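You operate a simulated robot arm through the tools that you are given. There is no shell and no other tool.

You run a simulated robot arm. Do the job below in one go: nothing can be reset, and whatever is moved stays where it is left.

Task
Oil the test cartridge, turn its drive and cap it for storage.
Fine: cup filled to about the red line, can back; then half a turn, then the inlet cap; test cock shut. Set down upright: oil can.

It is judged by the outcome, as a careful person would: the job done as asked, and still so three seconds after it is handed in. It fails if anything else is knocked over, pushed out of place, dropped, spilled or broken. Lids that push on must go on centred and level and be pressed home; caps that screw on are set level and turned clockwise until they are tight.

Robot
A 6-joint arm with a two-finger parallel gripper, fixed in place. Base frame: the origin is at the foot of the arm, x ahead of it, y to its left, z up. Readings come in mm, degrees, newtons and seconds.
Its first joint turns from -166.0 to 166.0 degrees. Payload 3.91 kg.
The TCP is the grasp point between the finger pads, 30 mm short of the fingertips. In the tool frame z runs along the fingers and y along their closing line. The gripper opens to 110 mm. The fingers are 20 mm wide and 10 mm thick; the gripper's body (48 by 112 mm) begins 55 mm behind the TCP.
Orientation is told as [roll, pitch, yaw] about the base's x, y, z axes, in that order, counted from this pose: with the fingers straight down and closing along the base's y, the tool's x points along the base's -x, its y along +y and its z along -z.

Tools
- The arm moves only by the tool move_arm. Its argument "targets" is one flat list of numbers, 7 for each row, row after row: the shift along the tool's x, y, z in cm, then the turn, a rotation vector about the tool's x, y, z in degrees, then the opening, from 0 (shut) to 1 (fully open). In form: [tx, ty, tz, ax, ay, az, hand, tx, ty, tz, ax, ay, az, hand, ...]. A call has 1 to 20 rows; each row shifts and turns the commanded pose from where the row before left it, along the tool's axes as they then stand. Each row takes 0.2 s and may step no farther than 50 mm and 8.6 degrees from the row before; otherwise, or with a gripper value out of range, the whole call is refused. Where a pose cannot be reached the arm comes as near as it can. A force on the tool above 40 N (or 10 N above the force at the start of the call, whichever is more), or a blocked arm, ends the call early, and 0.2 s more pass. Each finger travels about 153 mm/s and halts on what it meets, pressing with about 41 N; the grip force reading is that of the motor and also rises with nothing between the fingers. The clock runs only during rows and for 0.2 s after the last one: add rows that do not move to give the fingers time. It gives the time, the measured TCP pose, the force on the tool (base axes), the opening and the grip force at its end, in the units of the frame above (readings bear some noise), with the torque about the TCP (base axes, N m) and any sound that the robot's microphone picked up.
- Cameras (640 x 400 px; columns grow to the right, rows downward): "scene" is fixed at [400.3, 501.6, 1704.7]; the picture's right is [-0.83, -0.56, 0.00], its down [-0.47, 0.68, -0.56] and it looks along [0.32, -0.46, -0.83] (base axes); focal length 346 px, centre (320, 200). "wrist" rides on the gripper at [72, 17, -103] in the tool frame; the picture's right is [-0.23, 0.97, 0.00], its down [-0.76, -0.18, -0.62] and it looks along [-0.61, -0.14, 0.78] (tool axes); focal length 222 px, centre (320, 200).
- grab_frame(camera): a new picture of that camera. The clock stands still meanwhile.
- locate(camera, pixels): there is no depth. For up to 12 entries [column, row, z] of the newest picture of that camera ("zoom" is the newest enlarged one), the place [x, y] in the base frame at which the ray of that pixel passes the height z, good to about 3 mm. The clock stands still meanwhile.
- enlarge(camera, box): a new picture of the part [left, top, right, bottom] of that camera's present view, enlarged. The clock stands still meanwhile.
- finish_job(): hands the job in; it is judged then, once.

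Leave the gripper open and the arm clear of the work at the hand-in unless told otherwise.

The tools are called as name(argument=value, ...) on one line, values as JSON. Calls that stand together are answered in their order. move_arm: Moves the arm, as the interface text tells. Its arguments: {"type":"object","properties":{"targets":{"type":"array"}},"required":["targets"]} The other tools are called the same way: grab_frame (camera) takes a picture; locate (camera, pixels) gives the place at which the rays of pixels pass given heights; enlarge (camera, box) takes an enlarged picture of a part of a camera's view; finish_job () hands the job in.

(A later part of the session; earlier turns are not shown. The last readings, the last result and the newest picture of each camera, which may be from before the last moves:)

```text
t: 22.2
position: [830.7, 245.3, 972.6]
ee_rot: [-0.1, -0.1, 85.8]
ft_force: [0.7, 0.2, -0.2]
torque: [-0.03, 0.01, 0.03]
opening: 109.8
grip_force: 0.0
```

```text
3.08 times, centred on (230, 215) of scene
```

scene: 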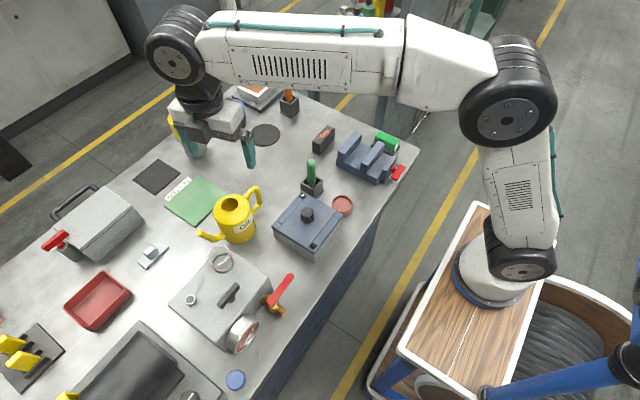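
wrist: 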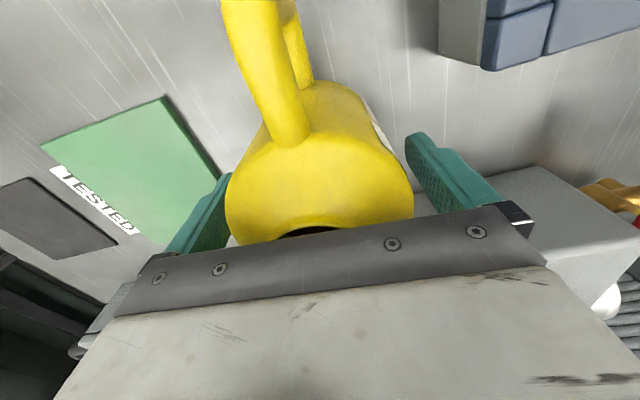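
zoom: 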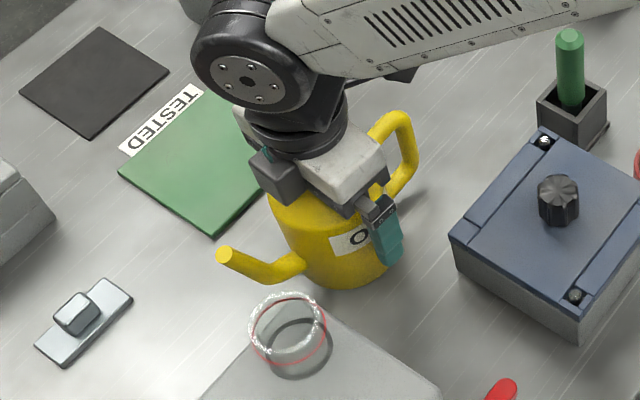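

The fingers straddle the can body with gaps on both sides. Closing now.

move_arm(targets=[0, 0, 0, 0, 0, 0, 0.6, 0, 0, 0, 0, 0, 0, 0.6, 0, 0, 0, 0, 0, 0, 0.6])

enlarge(camera="scene", box=[170, 150, 290, 280])

```text
t: 23.0
position: [832.6, 245.4, 971.9]
ee_rot: [0.1, 0.1, 85.6]
ft_force: [2.0, 0.8, 0.1]
torque: [0.1, -0.05, -0.04]
opening: 88.7
grip_force: 40.7
```

```text
3.08 times, centred on (230, 215) of scene
```

zoom: 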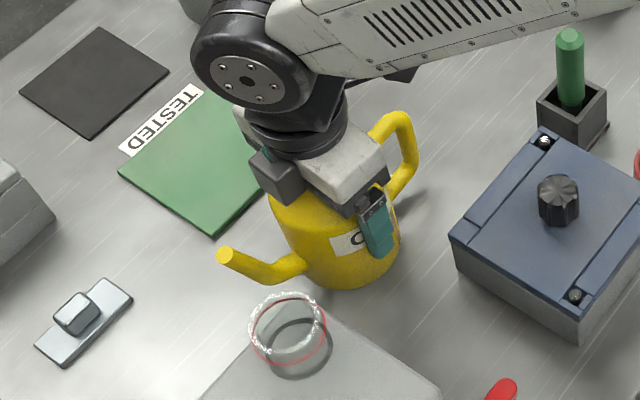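

Gripped at 88.7 mm, 40.7 N. Lifting slowly and straight up 110 mm.

move_arm(targets=[0, 0, -0.5, 0, 0, 0, 0.6, 0, 0, -1, 0, 0, 0, 0.6, 0, 0, -1.5, 0, 0, 0, 0.6, 0, 0, -2, 0, 0, 0, 0.6, 0, 0, -2, 0, 0, 0, 0.6, 0, 0, -2, 0, 0, 0, 0.6, 0, 0, -1.5, 0, 0, 0, 0.6, 0, 0, -0.5, 0, 0, 0, 0.6, 0, 0, 0, 0, 0, 0, 0.6])

enlarge(camera="scene", box=[150, 130, 310, 330])

```text
t: 25.0
position: [831.7, 245.3, 1081.5]
ee_rot: [0.0, 0.1, 85.7]
ft_force: [-0.1, 0.1, -4.8]
torque: [-0.02, -0.01, 0.0]
opening: 88.2
grip_force: 41.0
```

```text
2.00 times, centred on (230, 230) of scene
```

zoom: 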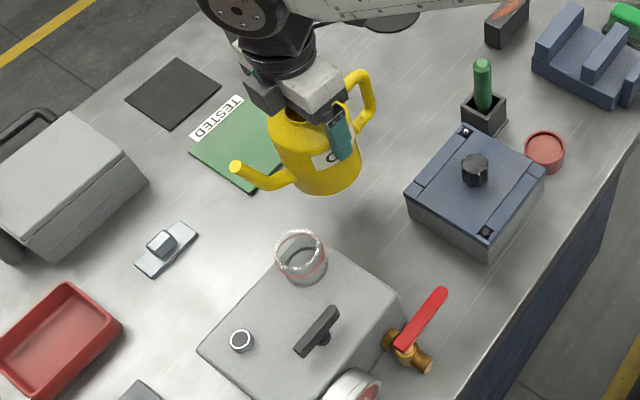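

The can weighs about 4.9 N and hangs level. I'll turn it −30° (so the arm doesn't hide the cup from the scene camera) and bring the spout tip high over the cup, still upright.

move_arm(targets=[0, 0, 0, 0, 0, 5, 0.6, 0, 0, 0, 0, 0, 6.25, 0.6, 0, 0, 0, 0, 0, 6.25, 0.6, 0, 0, 0, 0, 0, 6.25, 0.6, 0, 0, 0, 0, 0, 6.25, 0.6, 0.43, 1.07, 0, 0, 0, 0, 0.6, 0.86, 2.15, 0, 0, 0, 0, 0.6, 0.86, 2.15, 0, 0, 0, 0, 0.6, 0.86, 2.15, 0, 0, 0, 0, 0.6, 0.86, 2.15, 0, 0, 0, 0, 0.6, 0.86, 2.15, 0, 0, 0, 0, 0.6, 0.43, 1.07, 0, 0, 0, 0, 0.6, 0, 0, 0, 0, 0, 0, 0.6])

grab_frame(camera="wrist")

enlarge(camera="scene", box=[150, 180, 310, 330])

```text
t: 27.8
position: [694.2, 275.1, 1082.3]
ee_rot: [0.0, 0.0, 55.6]
ft_force: [-0.1, 0.0, -5.7]
torque: [0.0, -0.01, -0.03]
opening: 88.4
grip_force: 41.0
```

```text
taken
```

wrist: 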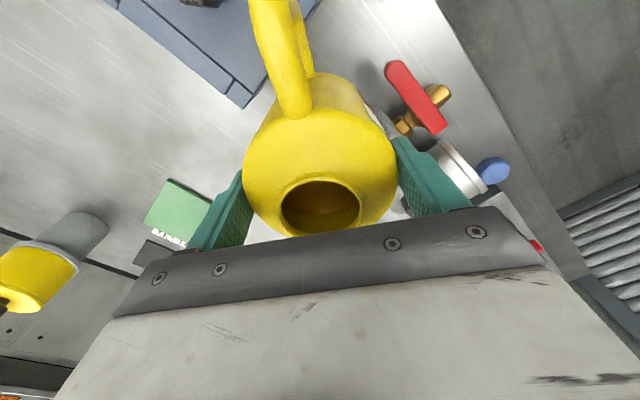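

```text
2.67 times, centred on (230, 255) of scene
```

zoom: 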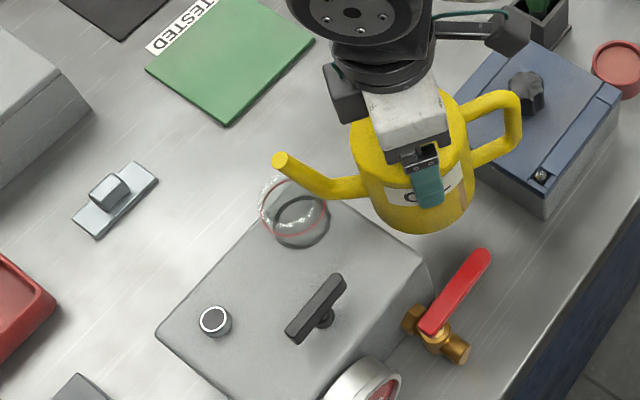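

I check the spout tip position (zoom (280,162)) at z≈1120 and re-measure cup rim/base centers.

locate(camera="zoom", pixels=[[280, 162, 1120], [293, 205, 1030], [302, 222, 990], [262, 210, 1030], [328, 212, 1015]])

```text
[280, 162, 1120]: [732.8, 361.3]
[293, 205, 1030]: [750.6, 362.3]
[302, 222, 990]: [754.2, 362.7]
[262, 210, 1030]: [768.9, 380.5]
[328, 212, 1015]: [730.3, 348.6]
```

The filler rim now appears at row 207 in the wrist view, meaning the can sits about 26 mm lower in the grip than at grasp — it slipped. I'll check whether it's still slipping (short wait, new picture).

move_arm(targets=[0, 0, 0, 0, 0, 0, 0.4])

enlarge(camera="wrist", box=[220, 0, 420, 260])

grab_frame(camera="wrist")

```text
t: 28.2
position: [693.9, 274.5, 1082.0]
ee_rot: [0.0, 0.0, 55.7]
ft_force: [0.1, -0.1, -4.9]
torque: [0.01, 0.03, 0.0]
opening: 88.6
grip_force: 41.0
```

```text
1.54 times, centred on (320, 130) of wrist
```

zoom: 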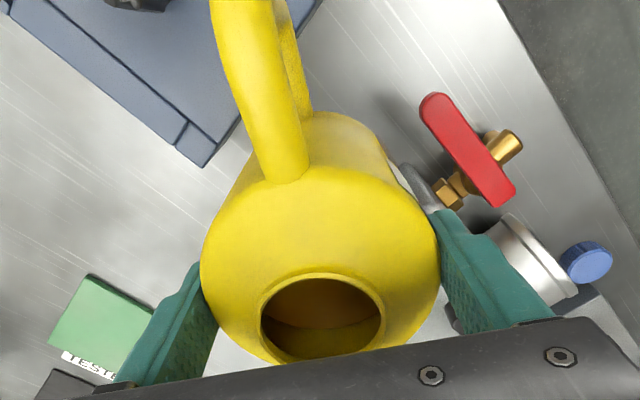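

```text
taken
```

wrist: 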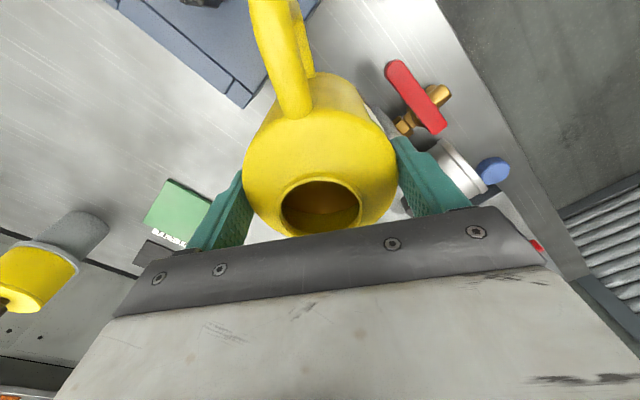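

Not slipping now (rim still at row 207), but the spout bend is lower than planned and close to the cup rim. I'll raise 40 mm and check the grip again.

move_arm(targets=[0, 0, -0.5, 0, 0, 0, 0.3, 0, 0, -1, 0, 0, 0, 0.3, 0, 0, -1, 0, 0, 0, 0.3, 0, 0, -1, 0, 0, 0, 0.3, 0, 0, -0.5, 0, 0, 0, 0.3, 0, 0, 0, 0, 0, 0, 0.3])

grab_frame(camera="wrist")

enlarge(camera="scene", box=[150, 180, 310, 330])

```text
t: 29.6
position: [694.7, 274.7, 1122.9]
ee_rot: [0.0, 0.1, 55.7]
ft_force: [-0.7, 1.5, -4.4]
torque: [0.02, -0.01, 0.01]
opening: 88.4
grip_force: 40.8
```

```text
taken
```

wrist: 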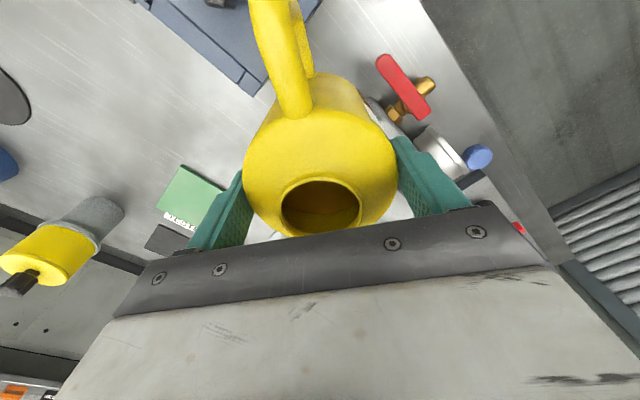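

```text
2.67 times, centred on (230, 255) of scene
```

zoom: 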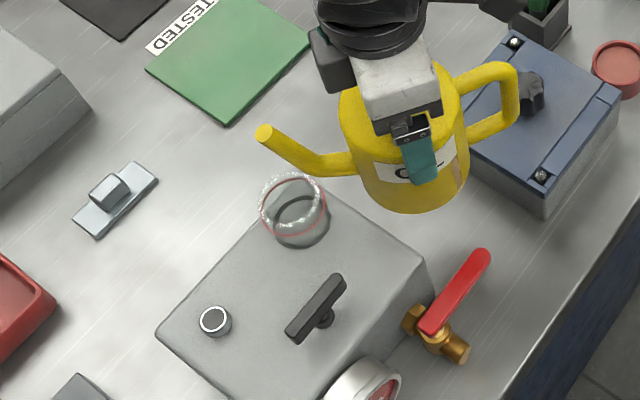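

Grip is stable. Now tilt gradually about the spout tip: first 20° in 4° rows, then look.

move_arm(targets=[0.046, 0, -0.693, 0, 4, 0, 0.3, 0.046, 0, -0.693, 0, 4, 0, 0.3, 0.046, 0, -0.693, 0, 4, 0, 0.3, 0.046, 0, -0.693, 0, 4, 0, 0.3, 0.046, 0, -0.693, 0, 4, 0, 0.3])

grab_frame(camera="wrist")

enlarge(camera="scene", box=[150, 180, 310, 330])

```text
t: 30.8
position: [695.2, 276.5, 1156.4]
ee_rot: [0.0, 19.9, 55.7]
ft_force: [-0.9, -0.3, -4.9]
torque: [0.06, -0.04, 0.0]
opening: 88.4
grip_force: 41.1
```

```text
taken
```

wrist: 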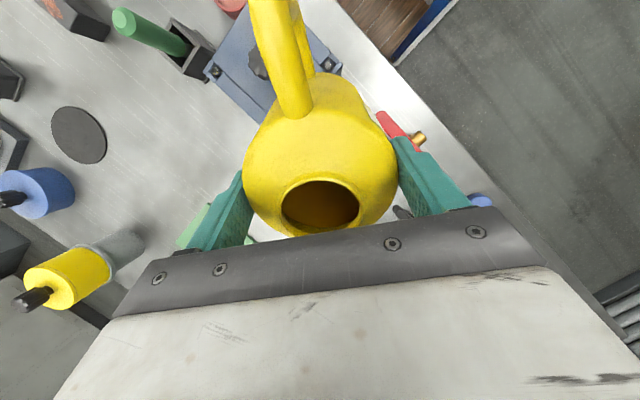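

```text
2.67 times, centred on (230, 255) of scene
```

zoom: 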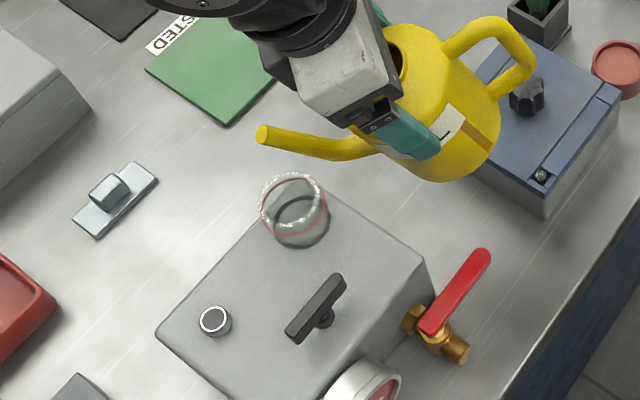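

The can tilts without slipping; no oil yet. I'll check the tip's position over the cup before lowering.

locate(camera="zoom", pixels=[[263, 135, 1133], [263, 135, 1125], [292, 203, 1028], [300, 222, 990]])

```text
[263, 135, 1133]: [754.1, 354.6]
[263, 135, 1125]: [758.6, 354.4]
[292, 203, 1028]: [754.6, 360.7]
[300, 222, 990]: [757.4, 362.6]
```

Tip is at (754,355), about 7 mm short of the cup center (756,361) — good. Lower 48 mm along base z, keeping 20°.

move_arm(targets=[-0.27, 0, 0.75, 0, 0, 0, 0.3, -0.55, 0, 1.5, 0, 0, 0, 0.3, -0.55, 0, 1.5, 0, 0, 0, 0.3, -0.27, 0, 0.75, 0, 0, 0, 0.3])

enlarge(camera="scene", box=[180, 200, 280, 280])

```text
t: 31.8
position: [695.1, 275.2, 1109.2]
ee_rot: [0.1, 20.1, 55.8]
ft_force: [0.5, -0.7, -4.5]
torque: [0.07, -0.08, -0.01]
opening: 88.6
grip_force: 40.3
```

```text
5.00 times, centred on (230, 240) of scene
```

zoom: 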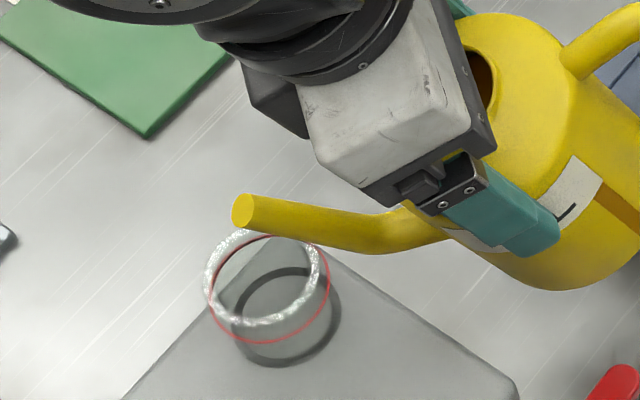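

Great view: cup rim, red line, and base all visible. Tilt on, 8° more at a time.

move_arm(targets=[0.046, 0, -0.693, 0, 4, 0, 0.3, 0.046, 0, -0.693, 0, 4, 0, 0.3])

enlarge(camera="scene", box=[180, 200, 280, 280])

```text
t: 32.4
position: [697.5, 279.5, 1122.1]
ee_rot: [-0.1, 27.9, 55.7]
ft_force: [-0.4, -0.1, -4.8]
torque: [0.08, -0.08, 0.01]
opening: 88.3
grip_force: 41.5
```

```text
5.00 times, centred on (230, 240) of scene
```

zoom: 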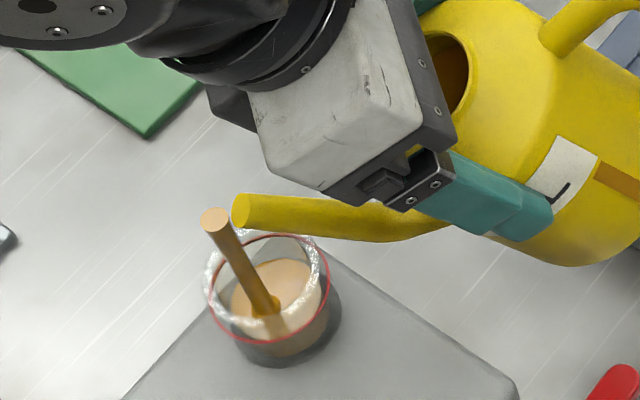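

Oil is already flowing at 28° — the stream lands in the cup and the level is about a quarter up. I'll ease back 2° to slow it and look again after 0.4 s.

move_arm(targets=[-0.023, 0, 0.347, 0, -2, 0, 0.3])

enlarge(camera="scene", box=[180, 200, 280, 280])

```text
t: 32.8
position: [696.6, 278.8, 1118.9]
ee_rot: [-0.1, 25.9, 55.7]
ft_force: [-0.1, 0.0, -5.2]
torque: [0.09, -0.04, 0.01]
opening: 88.4
grip_force: 41.0
```

```text
5.00 times, centred on (230, 240) of scene
```

zoom: 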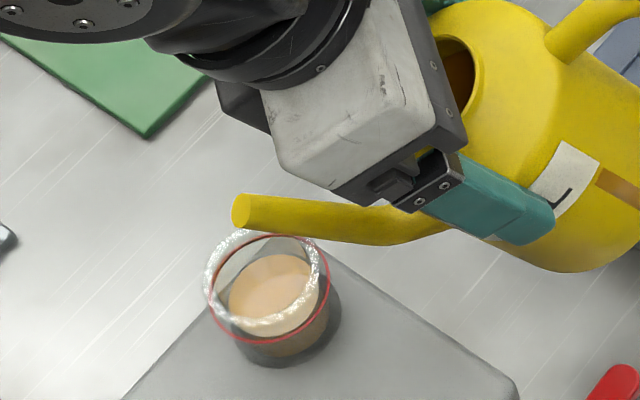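

Flow stopped at 26°. Level is well up but still below the red line. Zoom in closer for measurement.

enlarge(camera="scene", box=[205, 240, 245, 280])

```text
10.00 times, centred on (225, 260) of scene
```

zoom: 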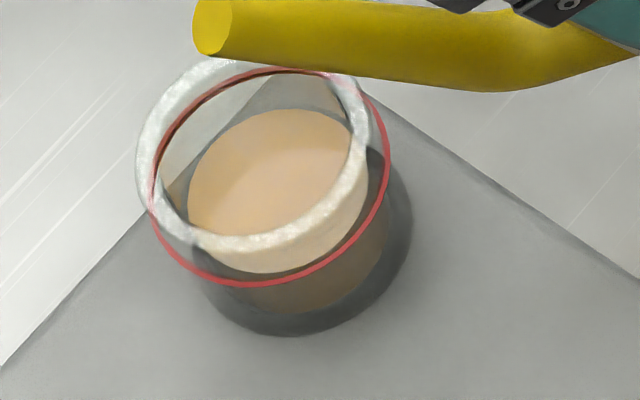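

Level is about 72 % of the way to the red line (surface center row 192 vs red 177, floor ~230). Tilt +1.2° briefly for a slow trickle.

move_arm(targets=[0.014, 0, -0.208, 0, 1.2, 0, 0.3])

enlarge(camera="scene", box=[205, 240, 245, 280])

```text
t: 33.2
position: [697.0, 278.8, 1121.0]
ee_rot: [0.1, 27.2, 55.7]
ft_force: [0.6, -0.4, -5.1]
torque: [0.06, -0.02, 0.0]
opening: 88.3
grip_force: 41.2
```

```text
10.00 times, centred on (225, 260) of scene
```

zoom: 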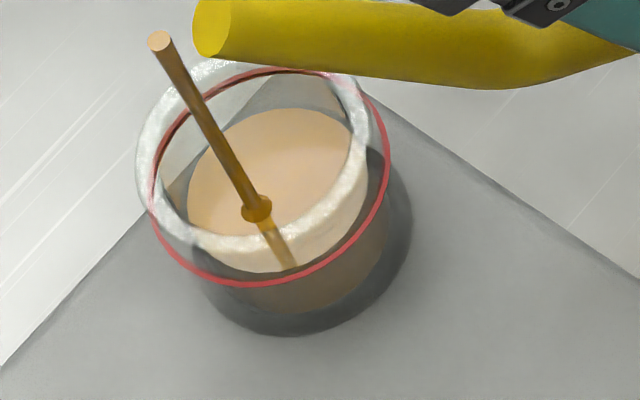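

A thin stream is flowing. Hold 0.4 s and look.

move_arm(targets=[0, 0, 0, 0, 0, 0, 0.3])

enlarge(camera="scene", box=[205, 240, 245, 280])

```text
t: 33.6
position: [697.0, 278.9, 1120.4]
ee_rot: [0.1, 27.2, 55.8]
ft_force: [0.5, 0.4, -4.0]
torque: [0.09, -0.03, 0.01]
opening: 88.6
grip_force: 40.3
```

```text
10.00 times, centred on (225, 260) of scene
```

zoom: 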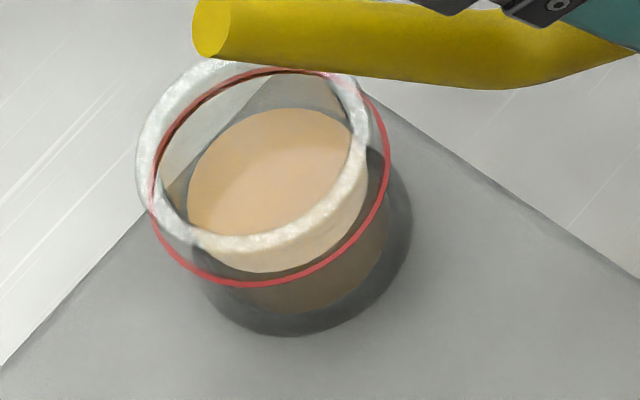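

The trickle stopped at equilibrium, so each extra degree adds a little. Tilt +1.5° more.

move_arm(targets=[0.017, 0, -0.26, 0, 1.5, 0, 0.3])

enlarge(camera="scene", box=[205, 240, 245, 280])

```text
t: 34.0
position: [699.4, 280.0, 1123.4]
ee_rot: [0.0, 28.6, 55.7]
ft_force: [0.0, -1.6, -4.8]
torque: [0.1, -0.06, 0.02]
opening: 88.8
grip_force: 40.2
```

```text
10.00 times, centred on (225, 260) of scene
```

zoom: 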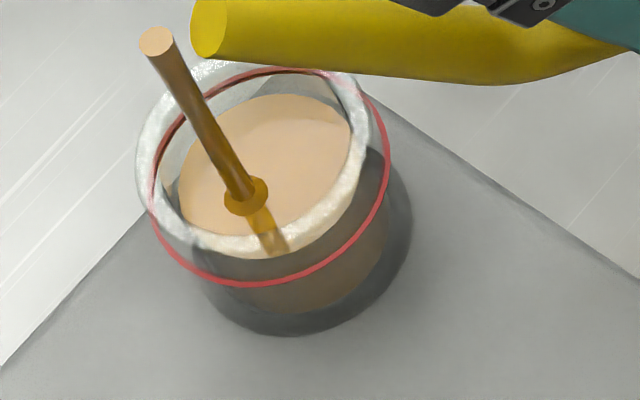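

The surface center is now level with the red line. Tilt back at once 8°, stay over the cup, and look.

move_arm(targets=[-0.235, 0, 1.368, 0, -8, 0, 0.3, 0, 0, 0, 0, 0, 0, 0.3])

enlarge(camera="scene", box=[205, 240, 245, 280])

```text
t: 34.6
position: [695.1, 277.5, 1110.4]
ee_rot: [0.1, 20.6, 55.8]
ft_force: [0.3, -0.6, -4.9]
torque: [0.03, -0.04, -0.04]
opening: 88.6
grip_force: 41.3
```

```text
10.00 times, centred on (225, 260) of scene
```

zoom: 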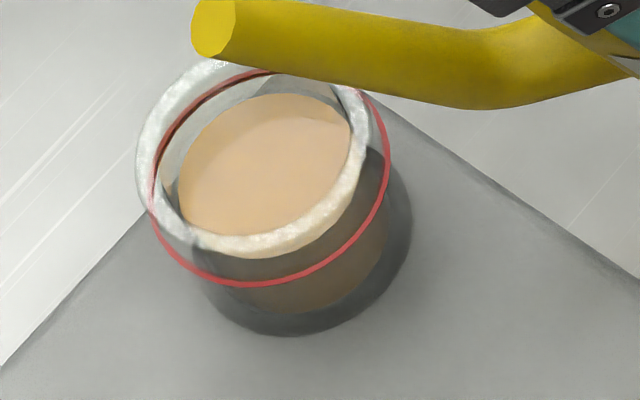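

The level sits at the red line and the stream has stopped. Raise 50 mm, then bring the can upright.

move_arm(targets=[0.27, 0, -0.75, 0, 0, 0, 0.3, 0.55, 0, -1.5, 0, 0, 0, 0.3, 0.55, 0, -1.5, 0, 0, 0, 0.3, 0.27, 0, -0.75, 0, 0, 0, 0.3, -0.097, 0, 0.709, 0, -4.12, 0, 0.3, -0.097, 0, 0.709, 0, -4.12, 0, 0.3, -0.097, 0, 0.709, 0, -4.12, 0, 0.3, -0.097, 0, 0.709, 0, -4.12, 0, 0.3, -0.097, 0, 0.709, 0, -4.12, 0, 0.3, 0, 0, 0, 0, 0, 0, 0.3])

grab_frame(camera="wrist")

enlarge(camera="scene", box=[150, 180, 310, 330])

```text
t: 36.8
position: [693.6, 275.2, 1120.8]
ee_rot: [0.0, 0.0, 55.7]
ft_force: [-1.1, 0.0, -5.1]
torque: [0.02, 0.01, 0.01]
opening: 88.4
grip_force: 41.4
```

```text
taken
```

wrist: 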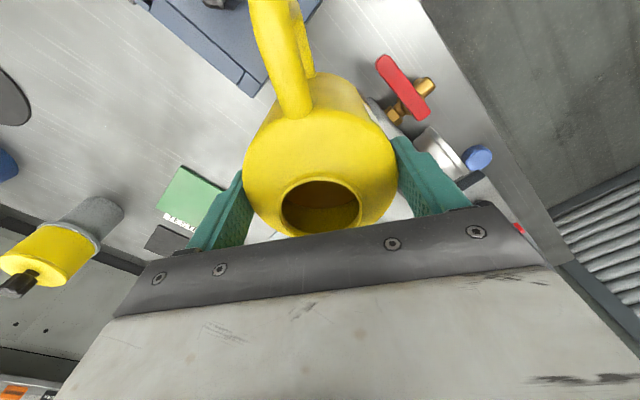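

```text
2.67 times, centred on (230, 255) of scene
```

zoom: 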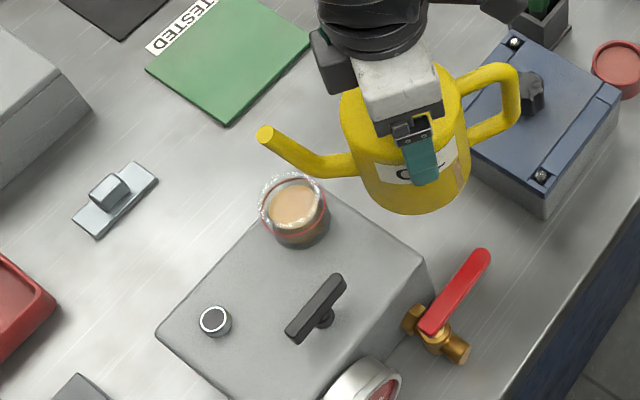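

Upright, level with nothing spilled. Carry the can back over its old spot and turn it back +30°.

move_arm(targets=[-0.442, -1.09, 0, 0, 0, 0, 0.3, -0.885, -2.18, 0, 0, 0, 0, 0.3, -0.885, -2.18, 0, 0, 0, 0, 0.3, -0.885, -2.18, 0, 0, 0, 0, 0.3, -0.885, -2.18, 0, 0, 0, 0, 0.3, -0.885, -2.18, 0, 0, 0, 0, 0.3, -0.442, -1.09, 0, 0, 0, 0, 0.3, 0, 0, 0, 0, 0, -5, 0.3, 0, 0, 0, 0, 0, -6.25, 0.3, 0, 0, 0, 0, 0, -6.25, 0.3, 0, 0, 0, 0, 0, -6.25, 0.3, 0, 0, 0, 0, 0, -6.25, 0.3, 0, 0, 1.5, 0, 0, 0, 0.3, 0, 0, 3, 0, 0, 0, 0.3, 0, 0, 3, 0, 0, 0, 0.3, 0, 0, 2, 0, 0, 0, 0.3, 0, 0, 1, 0, 0, 0, 0.3, 0, 0, 0, 0, 0, 0, 0.3])

enlarge(camera="scene", box=[170, 150, 290, 280])

grab_frame(camera="wrist")

```text
t: 40.6
position: [830.8, 245.3, 1016.3]
ee_rot: [0.1, 0.1, 85.7]
ft_force: [-0.3, -0.3, -4.8]
torque: [0.0, -0.01, -0.03]
opening: 88.3
grip_force: 41.4
```

```text
3.08 times, centred on (230, 215) of scene
```

zoom: 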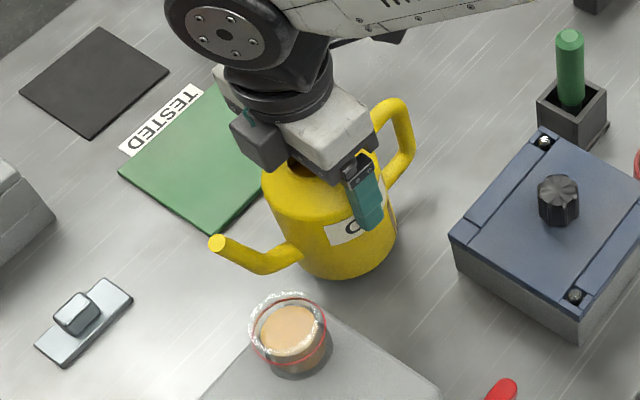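

```text
taken
```

wrist: 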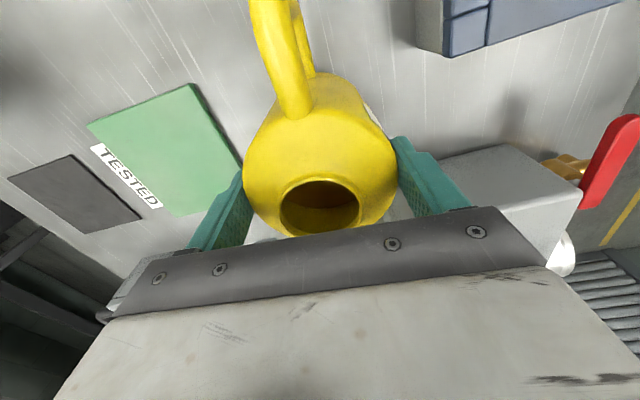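

The tip is slightly above its original image position, so I'm ~15–20 mm up. Lower slowly.

move_arm(targets=[0, 0, 0.4, 0, 0, 0, 0.3, 0, 0, 0.4, 0, 0, 0, 0.3, 0, 0, 0.3, 0, 0, 0, 0.3])

move_arm(targets=[0, 0, 0.2, 0, 0, 0, 0.3])

move_arm(targets=[0, 0, 0.2, 0, 0, 0, 0.3])

```text
t: 41.4
position: [832.6, 245.2, 1005.5]
ee_rot: [0.0, 0.1, 85.8]
ft_force: [0.1, 0.8, -4.6]
torque: [0.02, 0.03, 0.0]
opening: 88.4
grip_force: 41.4
```

```text
t: 41.8
position: [832.9, 244.3, 1004.0]
ee_rot: [0.0, 0.2, 85.7]
ft_force: [-0.4, 0.3, -5.8]
torque: [0.01, 0.03, 0.03]
opening: 88.2
grip_force: 40.6
```

```text
t: 42.2
position: [831.2, 245.2, 1002.0]
ee_rot: [-0.1, 0.1, 85.8]
ft_force: [-0.2, -0.1, -4.8]
torque: [0.04, -0.02, 0.0]
opening: 88.5
grip_force: 40.8
```

No contact yet (still −4.8 N). Continue in 2 mm steps.

move_arm(targets=[0, 0, 0.2, 0, 0, 0, 0.3])

move_arm(targets=[0, 0, 0.2, 0, 0, 0, 0.3])

enlarge(camera="scene", box=[170, 150, 290, 280])

```text
t: 42.6
position: [830.8, 244.9, 1001.2]
ee_rot: [-0.1, 0.1, 85.7]
ft_force: [-0.8, -0.3, -4.5]
torque: [0.03, -0.02, 0.0]
opening: 88.5
grip_force: 40.6
```

```text
t: 43.0
position: [832.3, 244.3, 1001.0]
ee_rot: [0.0, -0.1, 85.8]
ft_force: [-2.2, -2.4, 11.8]
torque: [-0.31, 0.87, 0.12]
opening: 88.4
grip_force: 40.9
```

```text
3.08 times, centred on (230, 215) of scene
```

zoom: 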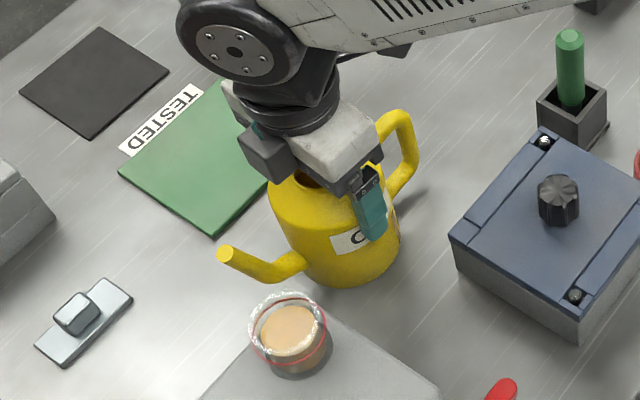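

Contact: the spout tip image matches its original position exactly, and the floor pushes ~16 N. I'll ease 1 mm, then open.

move_arm(targets=[0, 0, -0.1, 0, 0, 0, 0.3, 0, 0, 0, 0, 0, 0, 0.84, 0, 0, 0, 0, 0, 0, 0.9, 0, 0, 0, 0, 0, 0, 1, 0, 0, 0, 0, 0, 0, 1])

enlarge(camera="scene", box=[170, 150, 290, 280])

grab_frame(camera="wrist")

```text
t: 44.2
position: [830.9, 245.6, 1000.1]
ee_rot: [-0.1, 0.2, 85.8]
ft_force: [0.2, 0.1, 0.4]
torque: [0.01, 0.01, 0.0]
opening: 109.9
grip_force: 0.0
```

```text
3.08 times, centred on (230, 215) of scene
```

zoom: 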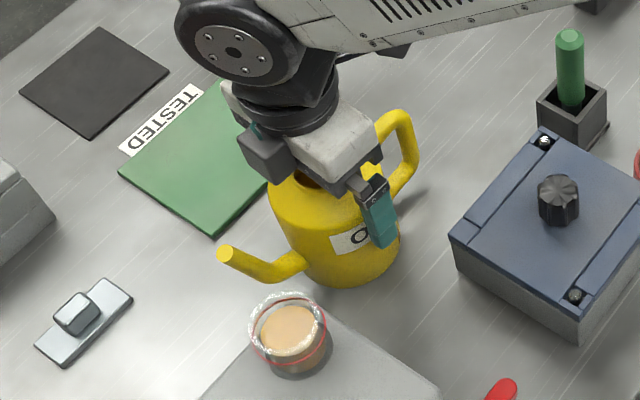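

```text
taken
```

wrist: 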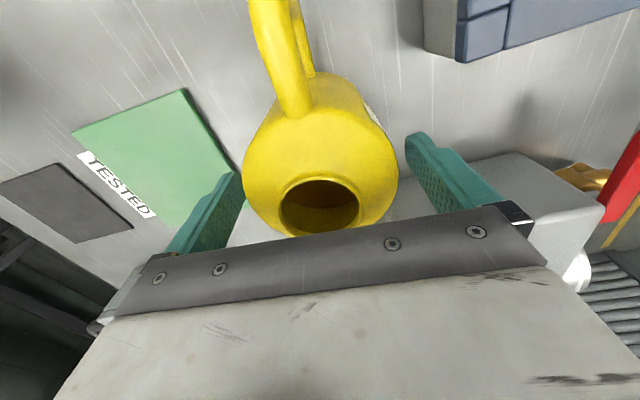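

The can stands where it was, upright. Rising clear, then moving above the drive bar for a close look.

move_arm(targets=[0, 0, -1, 0, 0, 0, 1, 0, 0, -3, 0, 0, 0, 1, 0, 0, -4, 0, 0, 0, 1, 0, 0, -4, 0, 0, 0, 1, 0, 0, -4, 0, 0, 0, 1, 0, 0, -3, 0, 0, 0, 1, -2.58, 2.55, 0, 0, 0, 0, 1, -2.58, 2.55, 0, 0, 0, 0, 1, -2.58, 2.55, 0, 0, 0, 0, 1, -2.58, 2.55, 0, 0, 0, 0, 1, -2.58, 2.55, 0, 0, 0, 0, 1, -2.58, 2.55, 0, 0, 0, 0, 1, 0, 0, 0, 0, 0, 0, 1])

grab_frame(camera="wrist")

grab_frame(camera="scene")

enlarge(camera="wrist", box=[200, 20, 440, 200])

```text
t: 47.0
position: [691.1, 412.1, 1190.0]
ee_rot: [0.0, 0.1, 85.8]
ft_force: [-0.1, 0.2, 0.5]
torque: [-0.01, 0.02, 0.01]
opening: 109.9
grip_force: 0.1
```

```text
taken
```

wrist: 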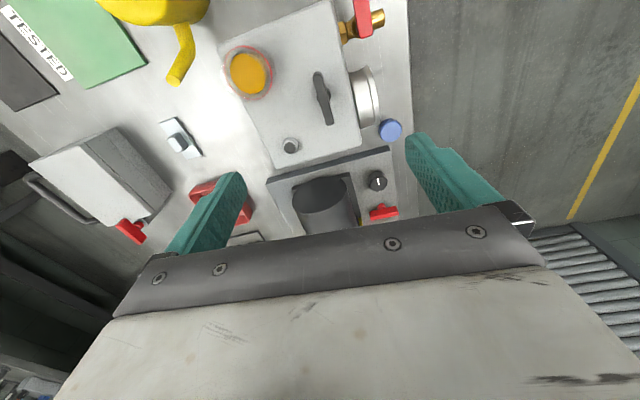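

```text
taken
```

scene: 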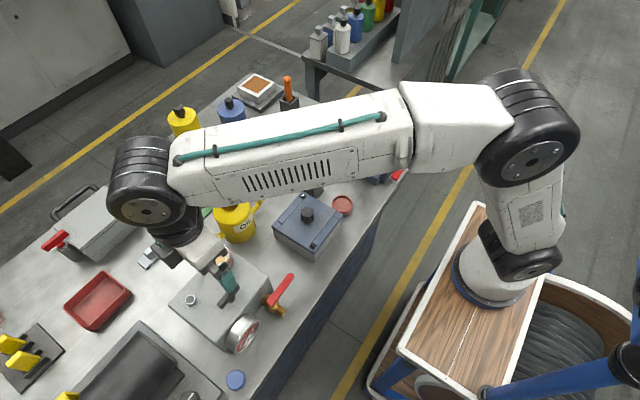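

```text
2.22 times, centred on (320, 110) of wrist
```

zoom: 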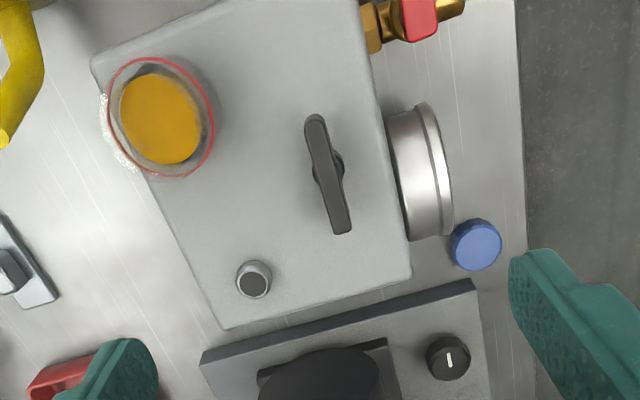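

I can see the bar from above, the open inlet, and the blue cap. I'll measure bar ends, inlet width and cap width.

locate(camera="zoom", pixels=[[315, 116, 1008], [342, 231, 1008], [328, 173, 1008], [320, 174, 1008], [337, 172, 1008], [235, 279, 1003], [272, 279, 1003], [255, 275, 1003], [450, 245, 905], [502, 245, 905], [477, 243, 905]])

enlarge(camera="wrist", box=[270, 60, 350, 160])

enlarge(camera="wrist", box=[360, 100, 420, 160])

```text
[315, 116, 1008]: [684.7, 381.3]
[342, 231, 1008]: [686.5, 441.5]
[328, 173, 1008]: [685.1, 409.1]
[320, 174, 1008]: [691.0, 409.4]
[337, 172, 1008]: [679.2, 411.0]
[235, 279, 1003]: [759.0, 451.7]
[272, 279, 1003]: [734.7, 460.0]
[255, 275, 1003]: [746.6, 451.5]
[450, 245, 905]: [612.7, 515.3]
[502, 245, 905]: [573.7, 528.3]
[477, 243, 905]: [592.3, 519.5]
```

```text
4.00 times, centred on (310, 110) of wrist
```

zoom: 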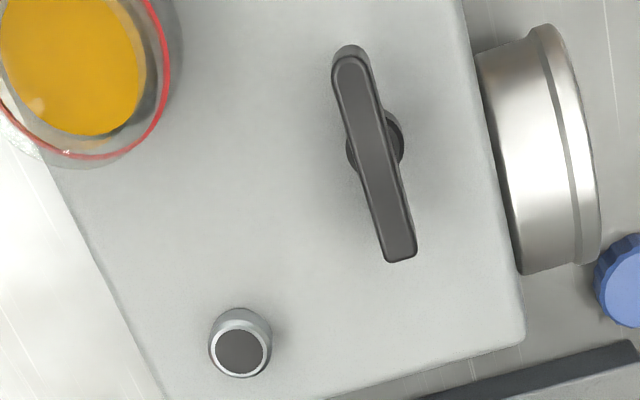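

```text
6.67 times, centred on (390, 130) of wrist
```

zoom: 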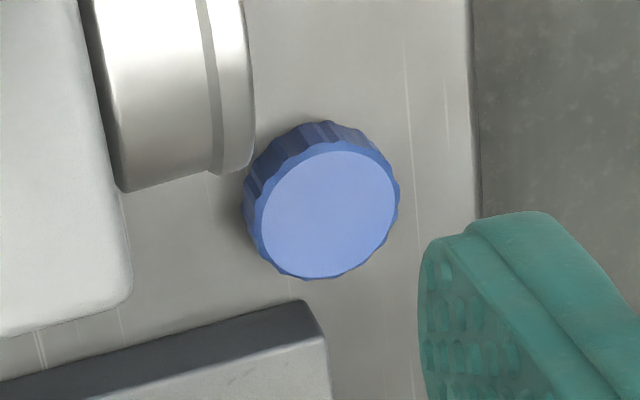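

Cap ≈ 41 mm wide, inlet tube ≈ 25 mm, bar ≈ 60 × 12 mm centered at about (685.3,410.5), lying along y. First the drive: narrow the fingers, align to yaw 88°, descend to just above the bar.

move_arm(targets=[0.2, 0.55, 3, 0, 0, -2.5, 0.4, 0, 0, 4, 0, 0, 0, 0.4, 0, 0, 4, 0, 0, 0, 0.4, 0, 0, 3, 0, 0, 0, 0.4, 0, 0, 0, 0, 0, 0, 0.4])

grab_frame(camera="wrist")

enlarge(camera="scene", box=[180, 240, 280, 340])

```text
t: 48.2
position: [684.8, 409.0, 1050.3]
ee_rot: [0.0, 0.1, 88.3]
ft_force: [0.4, 0.6, 0.2]
torque: [0.01, 0.01, 0.01]
opening: 44.0
grip_force: 0.1
```

```text
taken
```

wrist: 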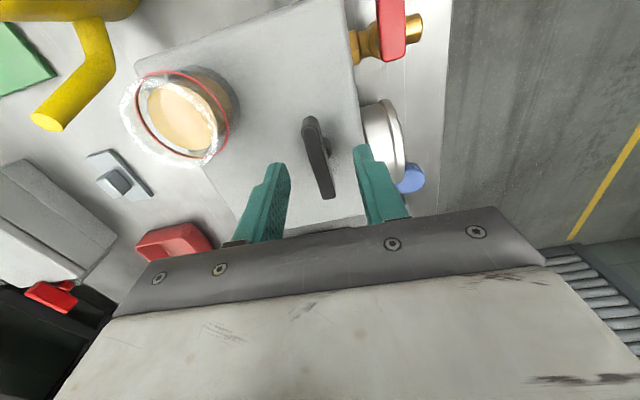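

```text
4.00 times, centred on (230, 290) of scene
```

zoom: 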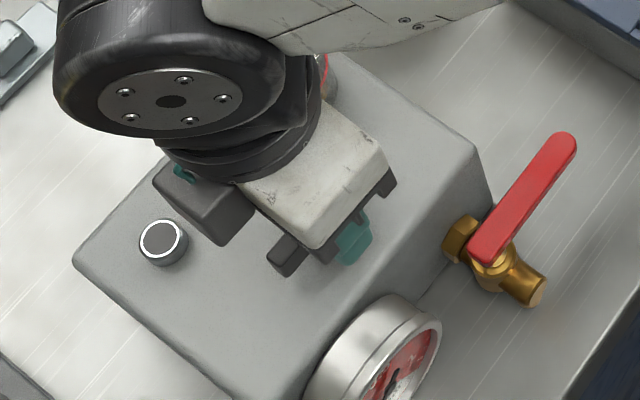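

Check the bar's center relative to the hand from this close view.

locate(camera="wrist", pixels=[[319, 157, 1008], [310, 121, 1008], [329, 194, 1008], [311, 158, 1008], [328, 156, 1008], [322, 153, 995]])

```text
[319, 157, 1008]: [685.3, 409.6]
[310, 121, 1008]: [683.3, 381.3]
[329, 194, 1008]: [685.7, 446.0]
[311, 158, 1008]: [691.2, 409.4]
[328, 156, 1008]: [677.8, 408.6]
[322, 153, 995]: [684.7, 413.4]
```

Bar center ≈ (685,411.5); shift 2 mm and descend to z ≈ 1027, then close.

move_arm(targets=[-0.22, 0, 1, 0, 0, 0, 0.4, 0, 0, 1.0, 0, 0, 0, 0.4, 0, 0, 0.35, 0, 0, 0, 0.4, 0, 0, 0, 0, 0, 0, 0.4])

grab_frame(camera="wrist")

```text
t: 49.2
position: [684.8, 412.0, 1027.1]
ee_rot: [0.0, 0.1, 88.1]
ft_force: [-0.1, -0.7, 0.3]
torque: [-0.05, -0.02, -0.01]
opening: 44.0
grip_force: 0.0
```

```text
taken
```

wrist: 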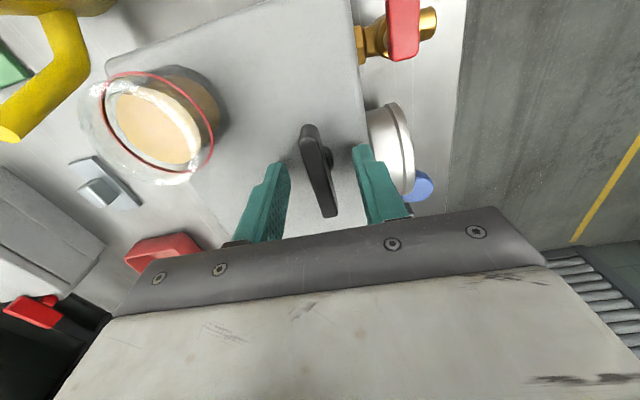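

The bar lies between the fingers. Close on it.

move_arm(targets=[0, 0, 0, 0, 0, 0, 0.05, 0, 0, 0, 0, 0, 0, 0.05, 0, 0, 0, 0, 0, 0, 0.05])

grab_frame(camera="wrist")

```text
t: 50.0
position: [685.5, 412.3, 1025.9]
ee_rot: [-0.1, 0.0, 88.3]
ft_force: [-4.6, -2.3, -1.6]
torque: [0.11, 0.12, 0.4]
opening: 15.6
grip_force: 44.8
```

```text
taken
```

wrist: 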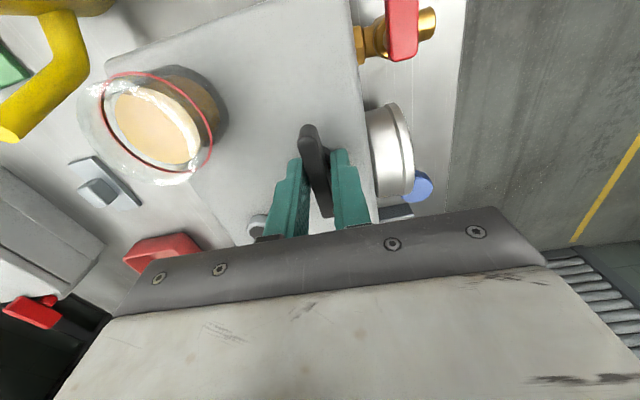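

Gripped (15.6 mm). Turn clockwise from above: first 24°, then check force and torque.

move_arm(targets=[0, 0, 0, 0, 0, 8, 0.05, 0, 0, 0, 0, 0, 8, 0.05, 0, 0, 0, 0, 0, 8, 0.05])

grab_frame(camera="wrist")

grab_frame(camera="scene")

```text
t: 50.8
position: [683.9, 411.7, 1026.4]
ee_rot: [0.1, 0.1, 64.2]
ft_force: [-7.3, -4.3, 2.2]
torque: [-0.21, 0.02, 2.02]
opening: 21.7
grip_force: 44.8
```

```text
taken
```

wrist: 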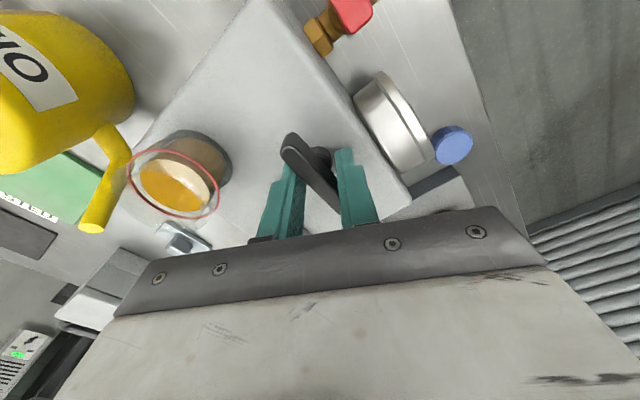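

```text
taken
```

scene: 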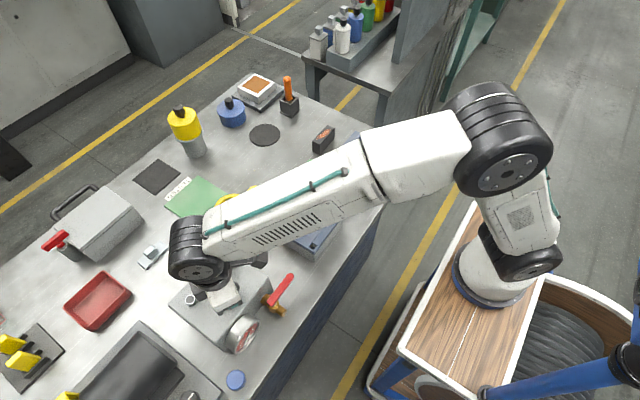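

The bar did not follow: fingers were wedged open to 21.7 mm with 2 N·m. So it doesn't turn clockwise (or is one-way). I'll turn back, then gently try counter-clockwise.

move_arm(targets=[0, 0, 0, 0, 0, -8, 0.05, 0, 0, 0, 0, 0, -8, 0.05, 0, 0, 0, 0, 0, -8, 0.05, 0, 0, 0, 0, 0, 0, 0.05])

move_arm(targets=[0, 0, 0, 0, 0, -6, 0.05, 0, 0, 0, 0, 0, -6, 0.05])

grab_frame(camera="wrist")

```text
t: 51.8
position: [685.0, 412.7, 1025.4]
ee_rot: [0.0, -0.1, 88.3]
ft_force: [-5.5, 1.5, -0.5]
torque: [0.52, 0.18, 0.47]
opening: 15.4
grip_force: 45.1
```

```text
t: 52.4
position: [685.4, 410.9, 1027.1]
ee_rot: [0.2, 0.1, 100.2]
ft_force: [-12.9, 3.8, 0.1]
torque: [0.42, 0.35, -0.12]
opening: 15.7
grip_force: 45.0
```

```text
taken
```

wrist: 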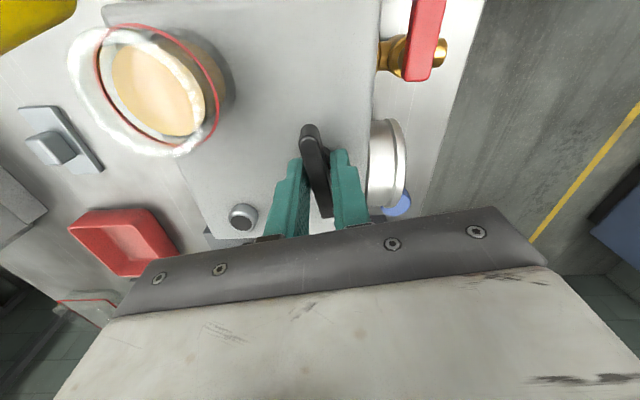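

Counter-clockwise, the bar follows freely (opening steady at 15.7, torque ~0.1). There's a −13 N side load from slight off-centre; I'll shift 1.5 mm toward −x and read.

move_arm(targets=[0, 0.15, 0, 0, 0, 0, 0.05, 0, 0, 0, 0, 0, 0, 0.05])

```text
t: 53.0
position: [685.1, 412.1, 1026.6]
ee_rot: [-0.1, 0.0, 100.4]
ft_force: [-3.7, 13.7, 2.8]
torque: [-0.64, -0.21, 0.08]
opening: 15.6
grip_force: 45.3
```

move_arm(targets=[-0.12, 0, 0, 0, 0, 0, 0.05, 0, 0, 0, 0, 0, 0, 0.05])

grab_frame(camera="wrist")

```text
t: 53.6
position: [684.2, 412.6, 1026.2]
ee_rot: [0.0, 0.0, 100.2]
ft_force: [-4.8, 4.2, 6.6]
torque: [1.06, 0.39, -0.03]
opening: 15.3
grip_force: 45.0
```

```text
taken
```

wrist: 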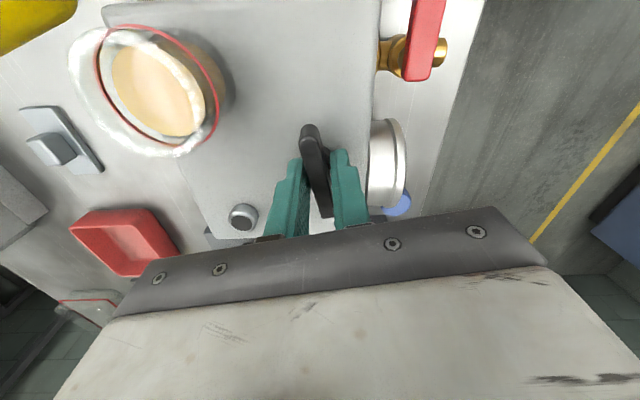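

Loads are small now. Continue counter-clockwise in 24° chunks (total target 180°; 12° done).

move_arm(targets=[0, 0, 0, 0, 0, -8, 0.05, 0, 0, 0, 0, 0, -8, 0.05, 0, 0, 0, 0, 0, -8, 0.05])

move_arm(targets=[0, 0, 0, 0, 0, -8, 0.05, 0, 0, 0, 0, 0, -8, 0.05, 0, 0, 0, 0, 0, -8, 0.05])

grab_frame(camera="wrist")

```text
t: 54.4
position: [684.9, 412.0, 1027.4]
ee_rot: [0.0, 0.2, 124.3]
ft_force: [0.2, 2.1, 9.5]
torque: [0.36, 0.24, -0.09]
opening: 15.4
grip_force: 45.6
```

```text
t: 55.2
position: [683.3, 411.3, 1025.7]
ee_rot: [0.2, 0.1, 148.3]
ft_force: [-6.6, -13.9, 14.7]
torque: [-0.92, -0.58, -0.1]
opening: 15.0
grip_force: 44.9
```

```text
taken
```

wrist: 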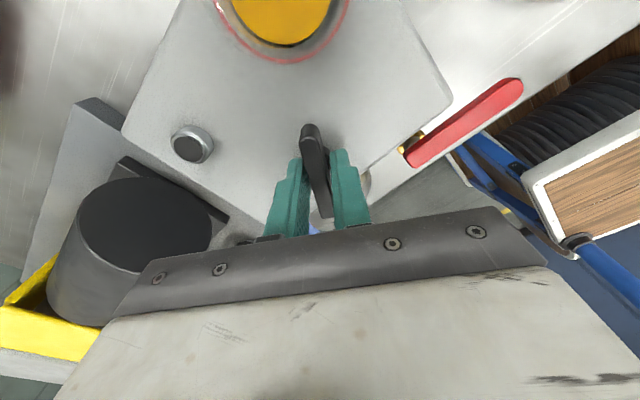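

Side load grew to ~15 N; I'll nudge the hand (−y, slightly up) to relieve it before continuing.

move_arm(targets=[0.03, 0.1, -0.1, 0, 0, 0, 0.05, 0, 0, 0, 0, 0, 0, 0.05])

move_arm(targets=[0, 0, 0, 0, 0, -8, 0.05, 0, 0, 0, 0, 0, -8, 0.05])

```text
t: 55.8
position: [683.4, 410.9, 1026.2]
ee_rot: [0.1, 0.1, 148.2]
ft_force: [0.0, -6.0, 2.7]
torque: [-0.65, -1.1, 0.04]
opening: 15.3
grip_force: 45.0
```

```text
t: 56.4
position: [683.5, 411.0, 1026.8]
ee_rot: [0.3, -0.2, 164.4]
ft_force: [-6.6, -10.5, -8.4]
torque: [-0.59, -1.0, -0.11]
opening: 15.5
grip_force: 45.0
```

move_arm(targets=[-0.016, 0.07, 0.04, 0, 0, 0, 0.05, 0, 0, 0, 0, 0, -8, 0.05, 0, 0, 0, 0, 0, -8, 0.05])

move_arm(targets=[0, 0, 0, 0, 0, -8, 0.05, 0, 0, 0, 0, 0, -8, 0.05])

grab_frame(camera="wrist")

```text
t: 57.2
position: [683.0, 411.0, 1025.5]
ee_rot: [0.1, -0.1, -179.7]
ft_force: [-11.2, -16.9, -12.3]
torque: [-0.35, -0.68, -0.14]
opening: 15.3
grip_force: 44.7
```

```text
t: 57.8
position: [683.0, 409.7, 1025.9]
ee_rot: [0.1, -0.1, -163.6]
ft_force: [-11.9, -23.5, -13.2]
torque: [-0.61, 0.23, -0.16]
opening: 15.6
grip_force: 44.8
```

```text
taken
```

wrist: 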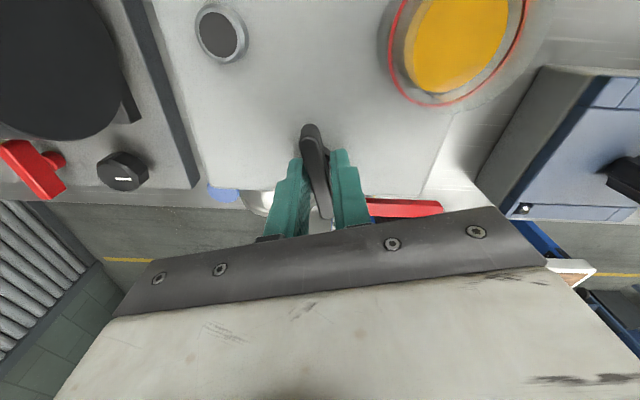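

108° turned so far; the side load has grown again (−12, −24 N). Relieve by shifting the hand (−1.2, −2.4 mm).

move_arm(targets=[-0.18, 0.19, 0.06, 0, 0, 0, 0.05, 0, 0, 0, 0, 0, 0, 0.05])

```text
t: 58.4
position: [682.8, 409.6, 1025.6]
ee_rot: [-0.1, 0.2, -163.7]
ft_force: [5.8, -2.8, -7.2]
torque: [-0.08, 0.24, 0.01]
opening: 15.4
grip_force: 44.9
```

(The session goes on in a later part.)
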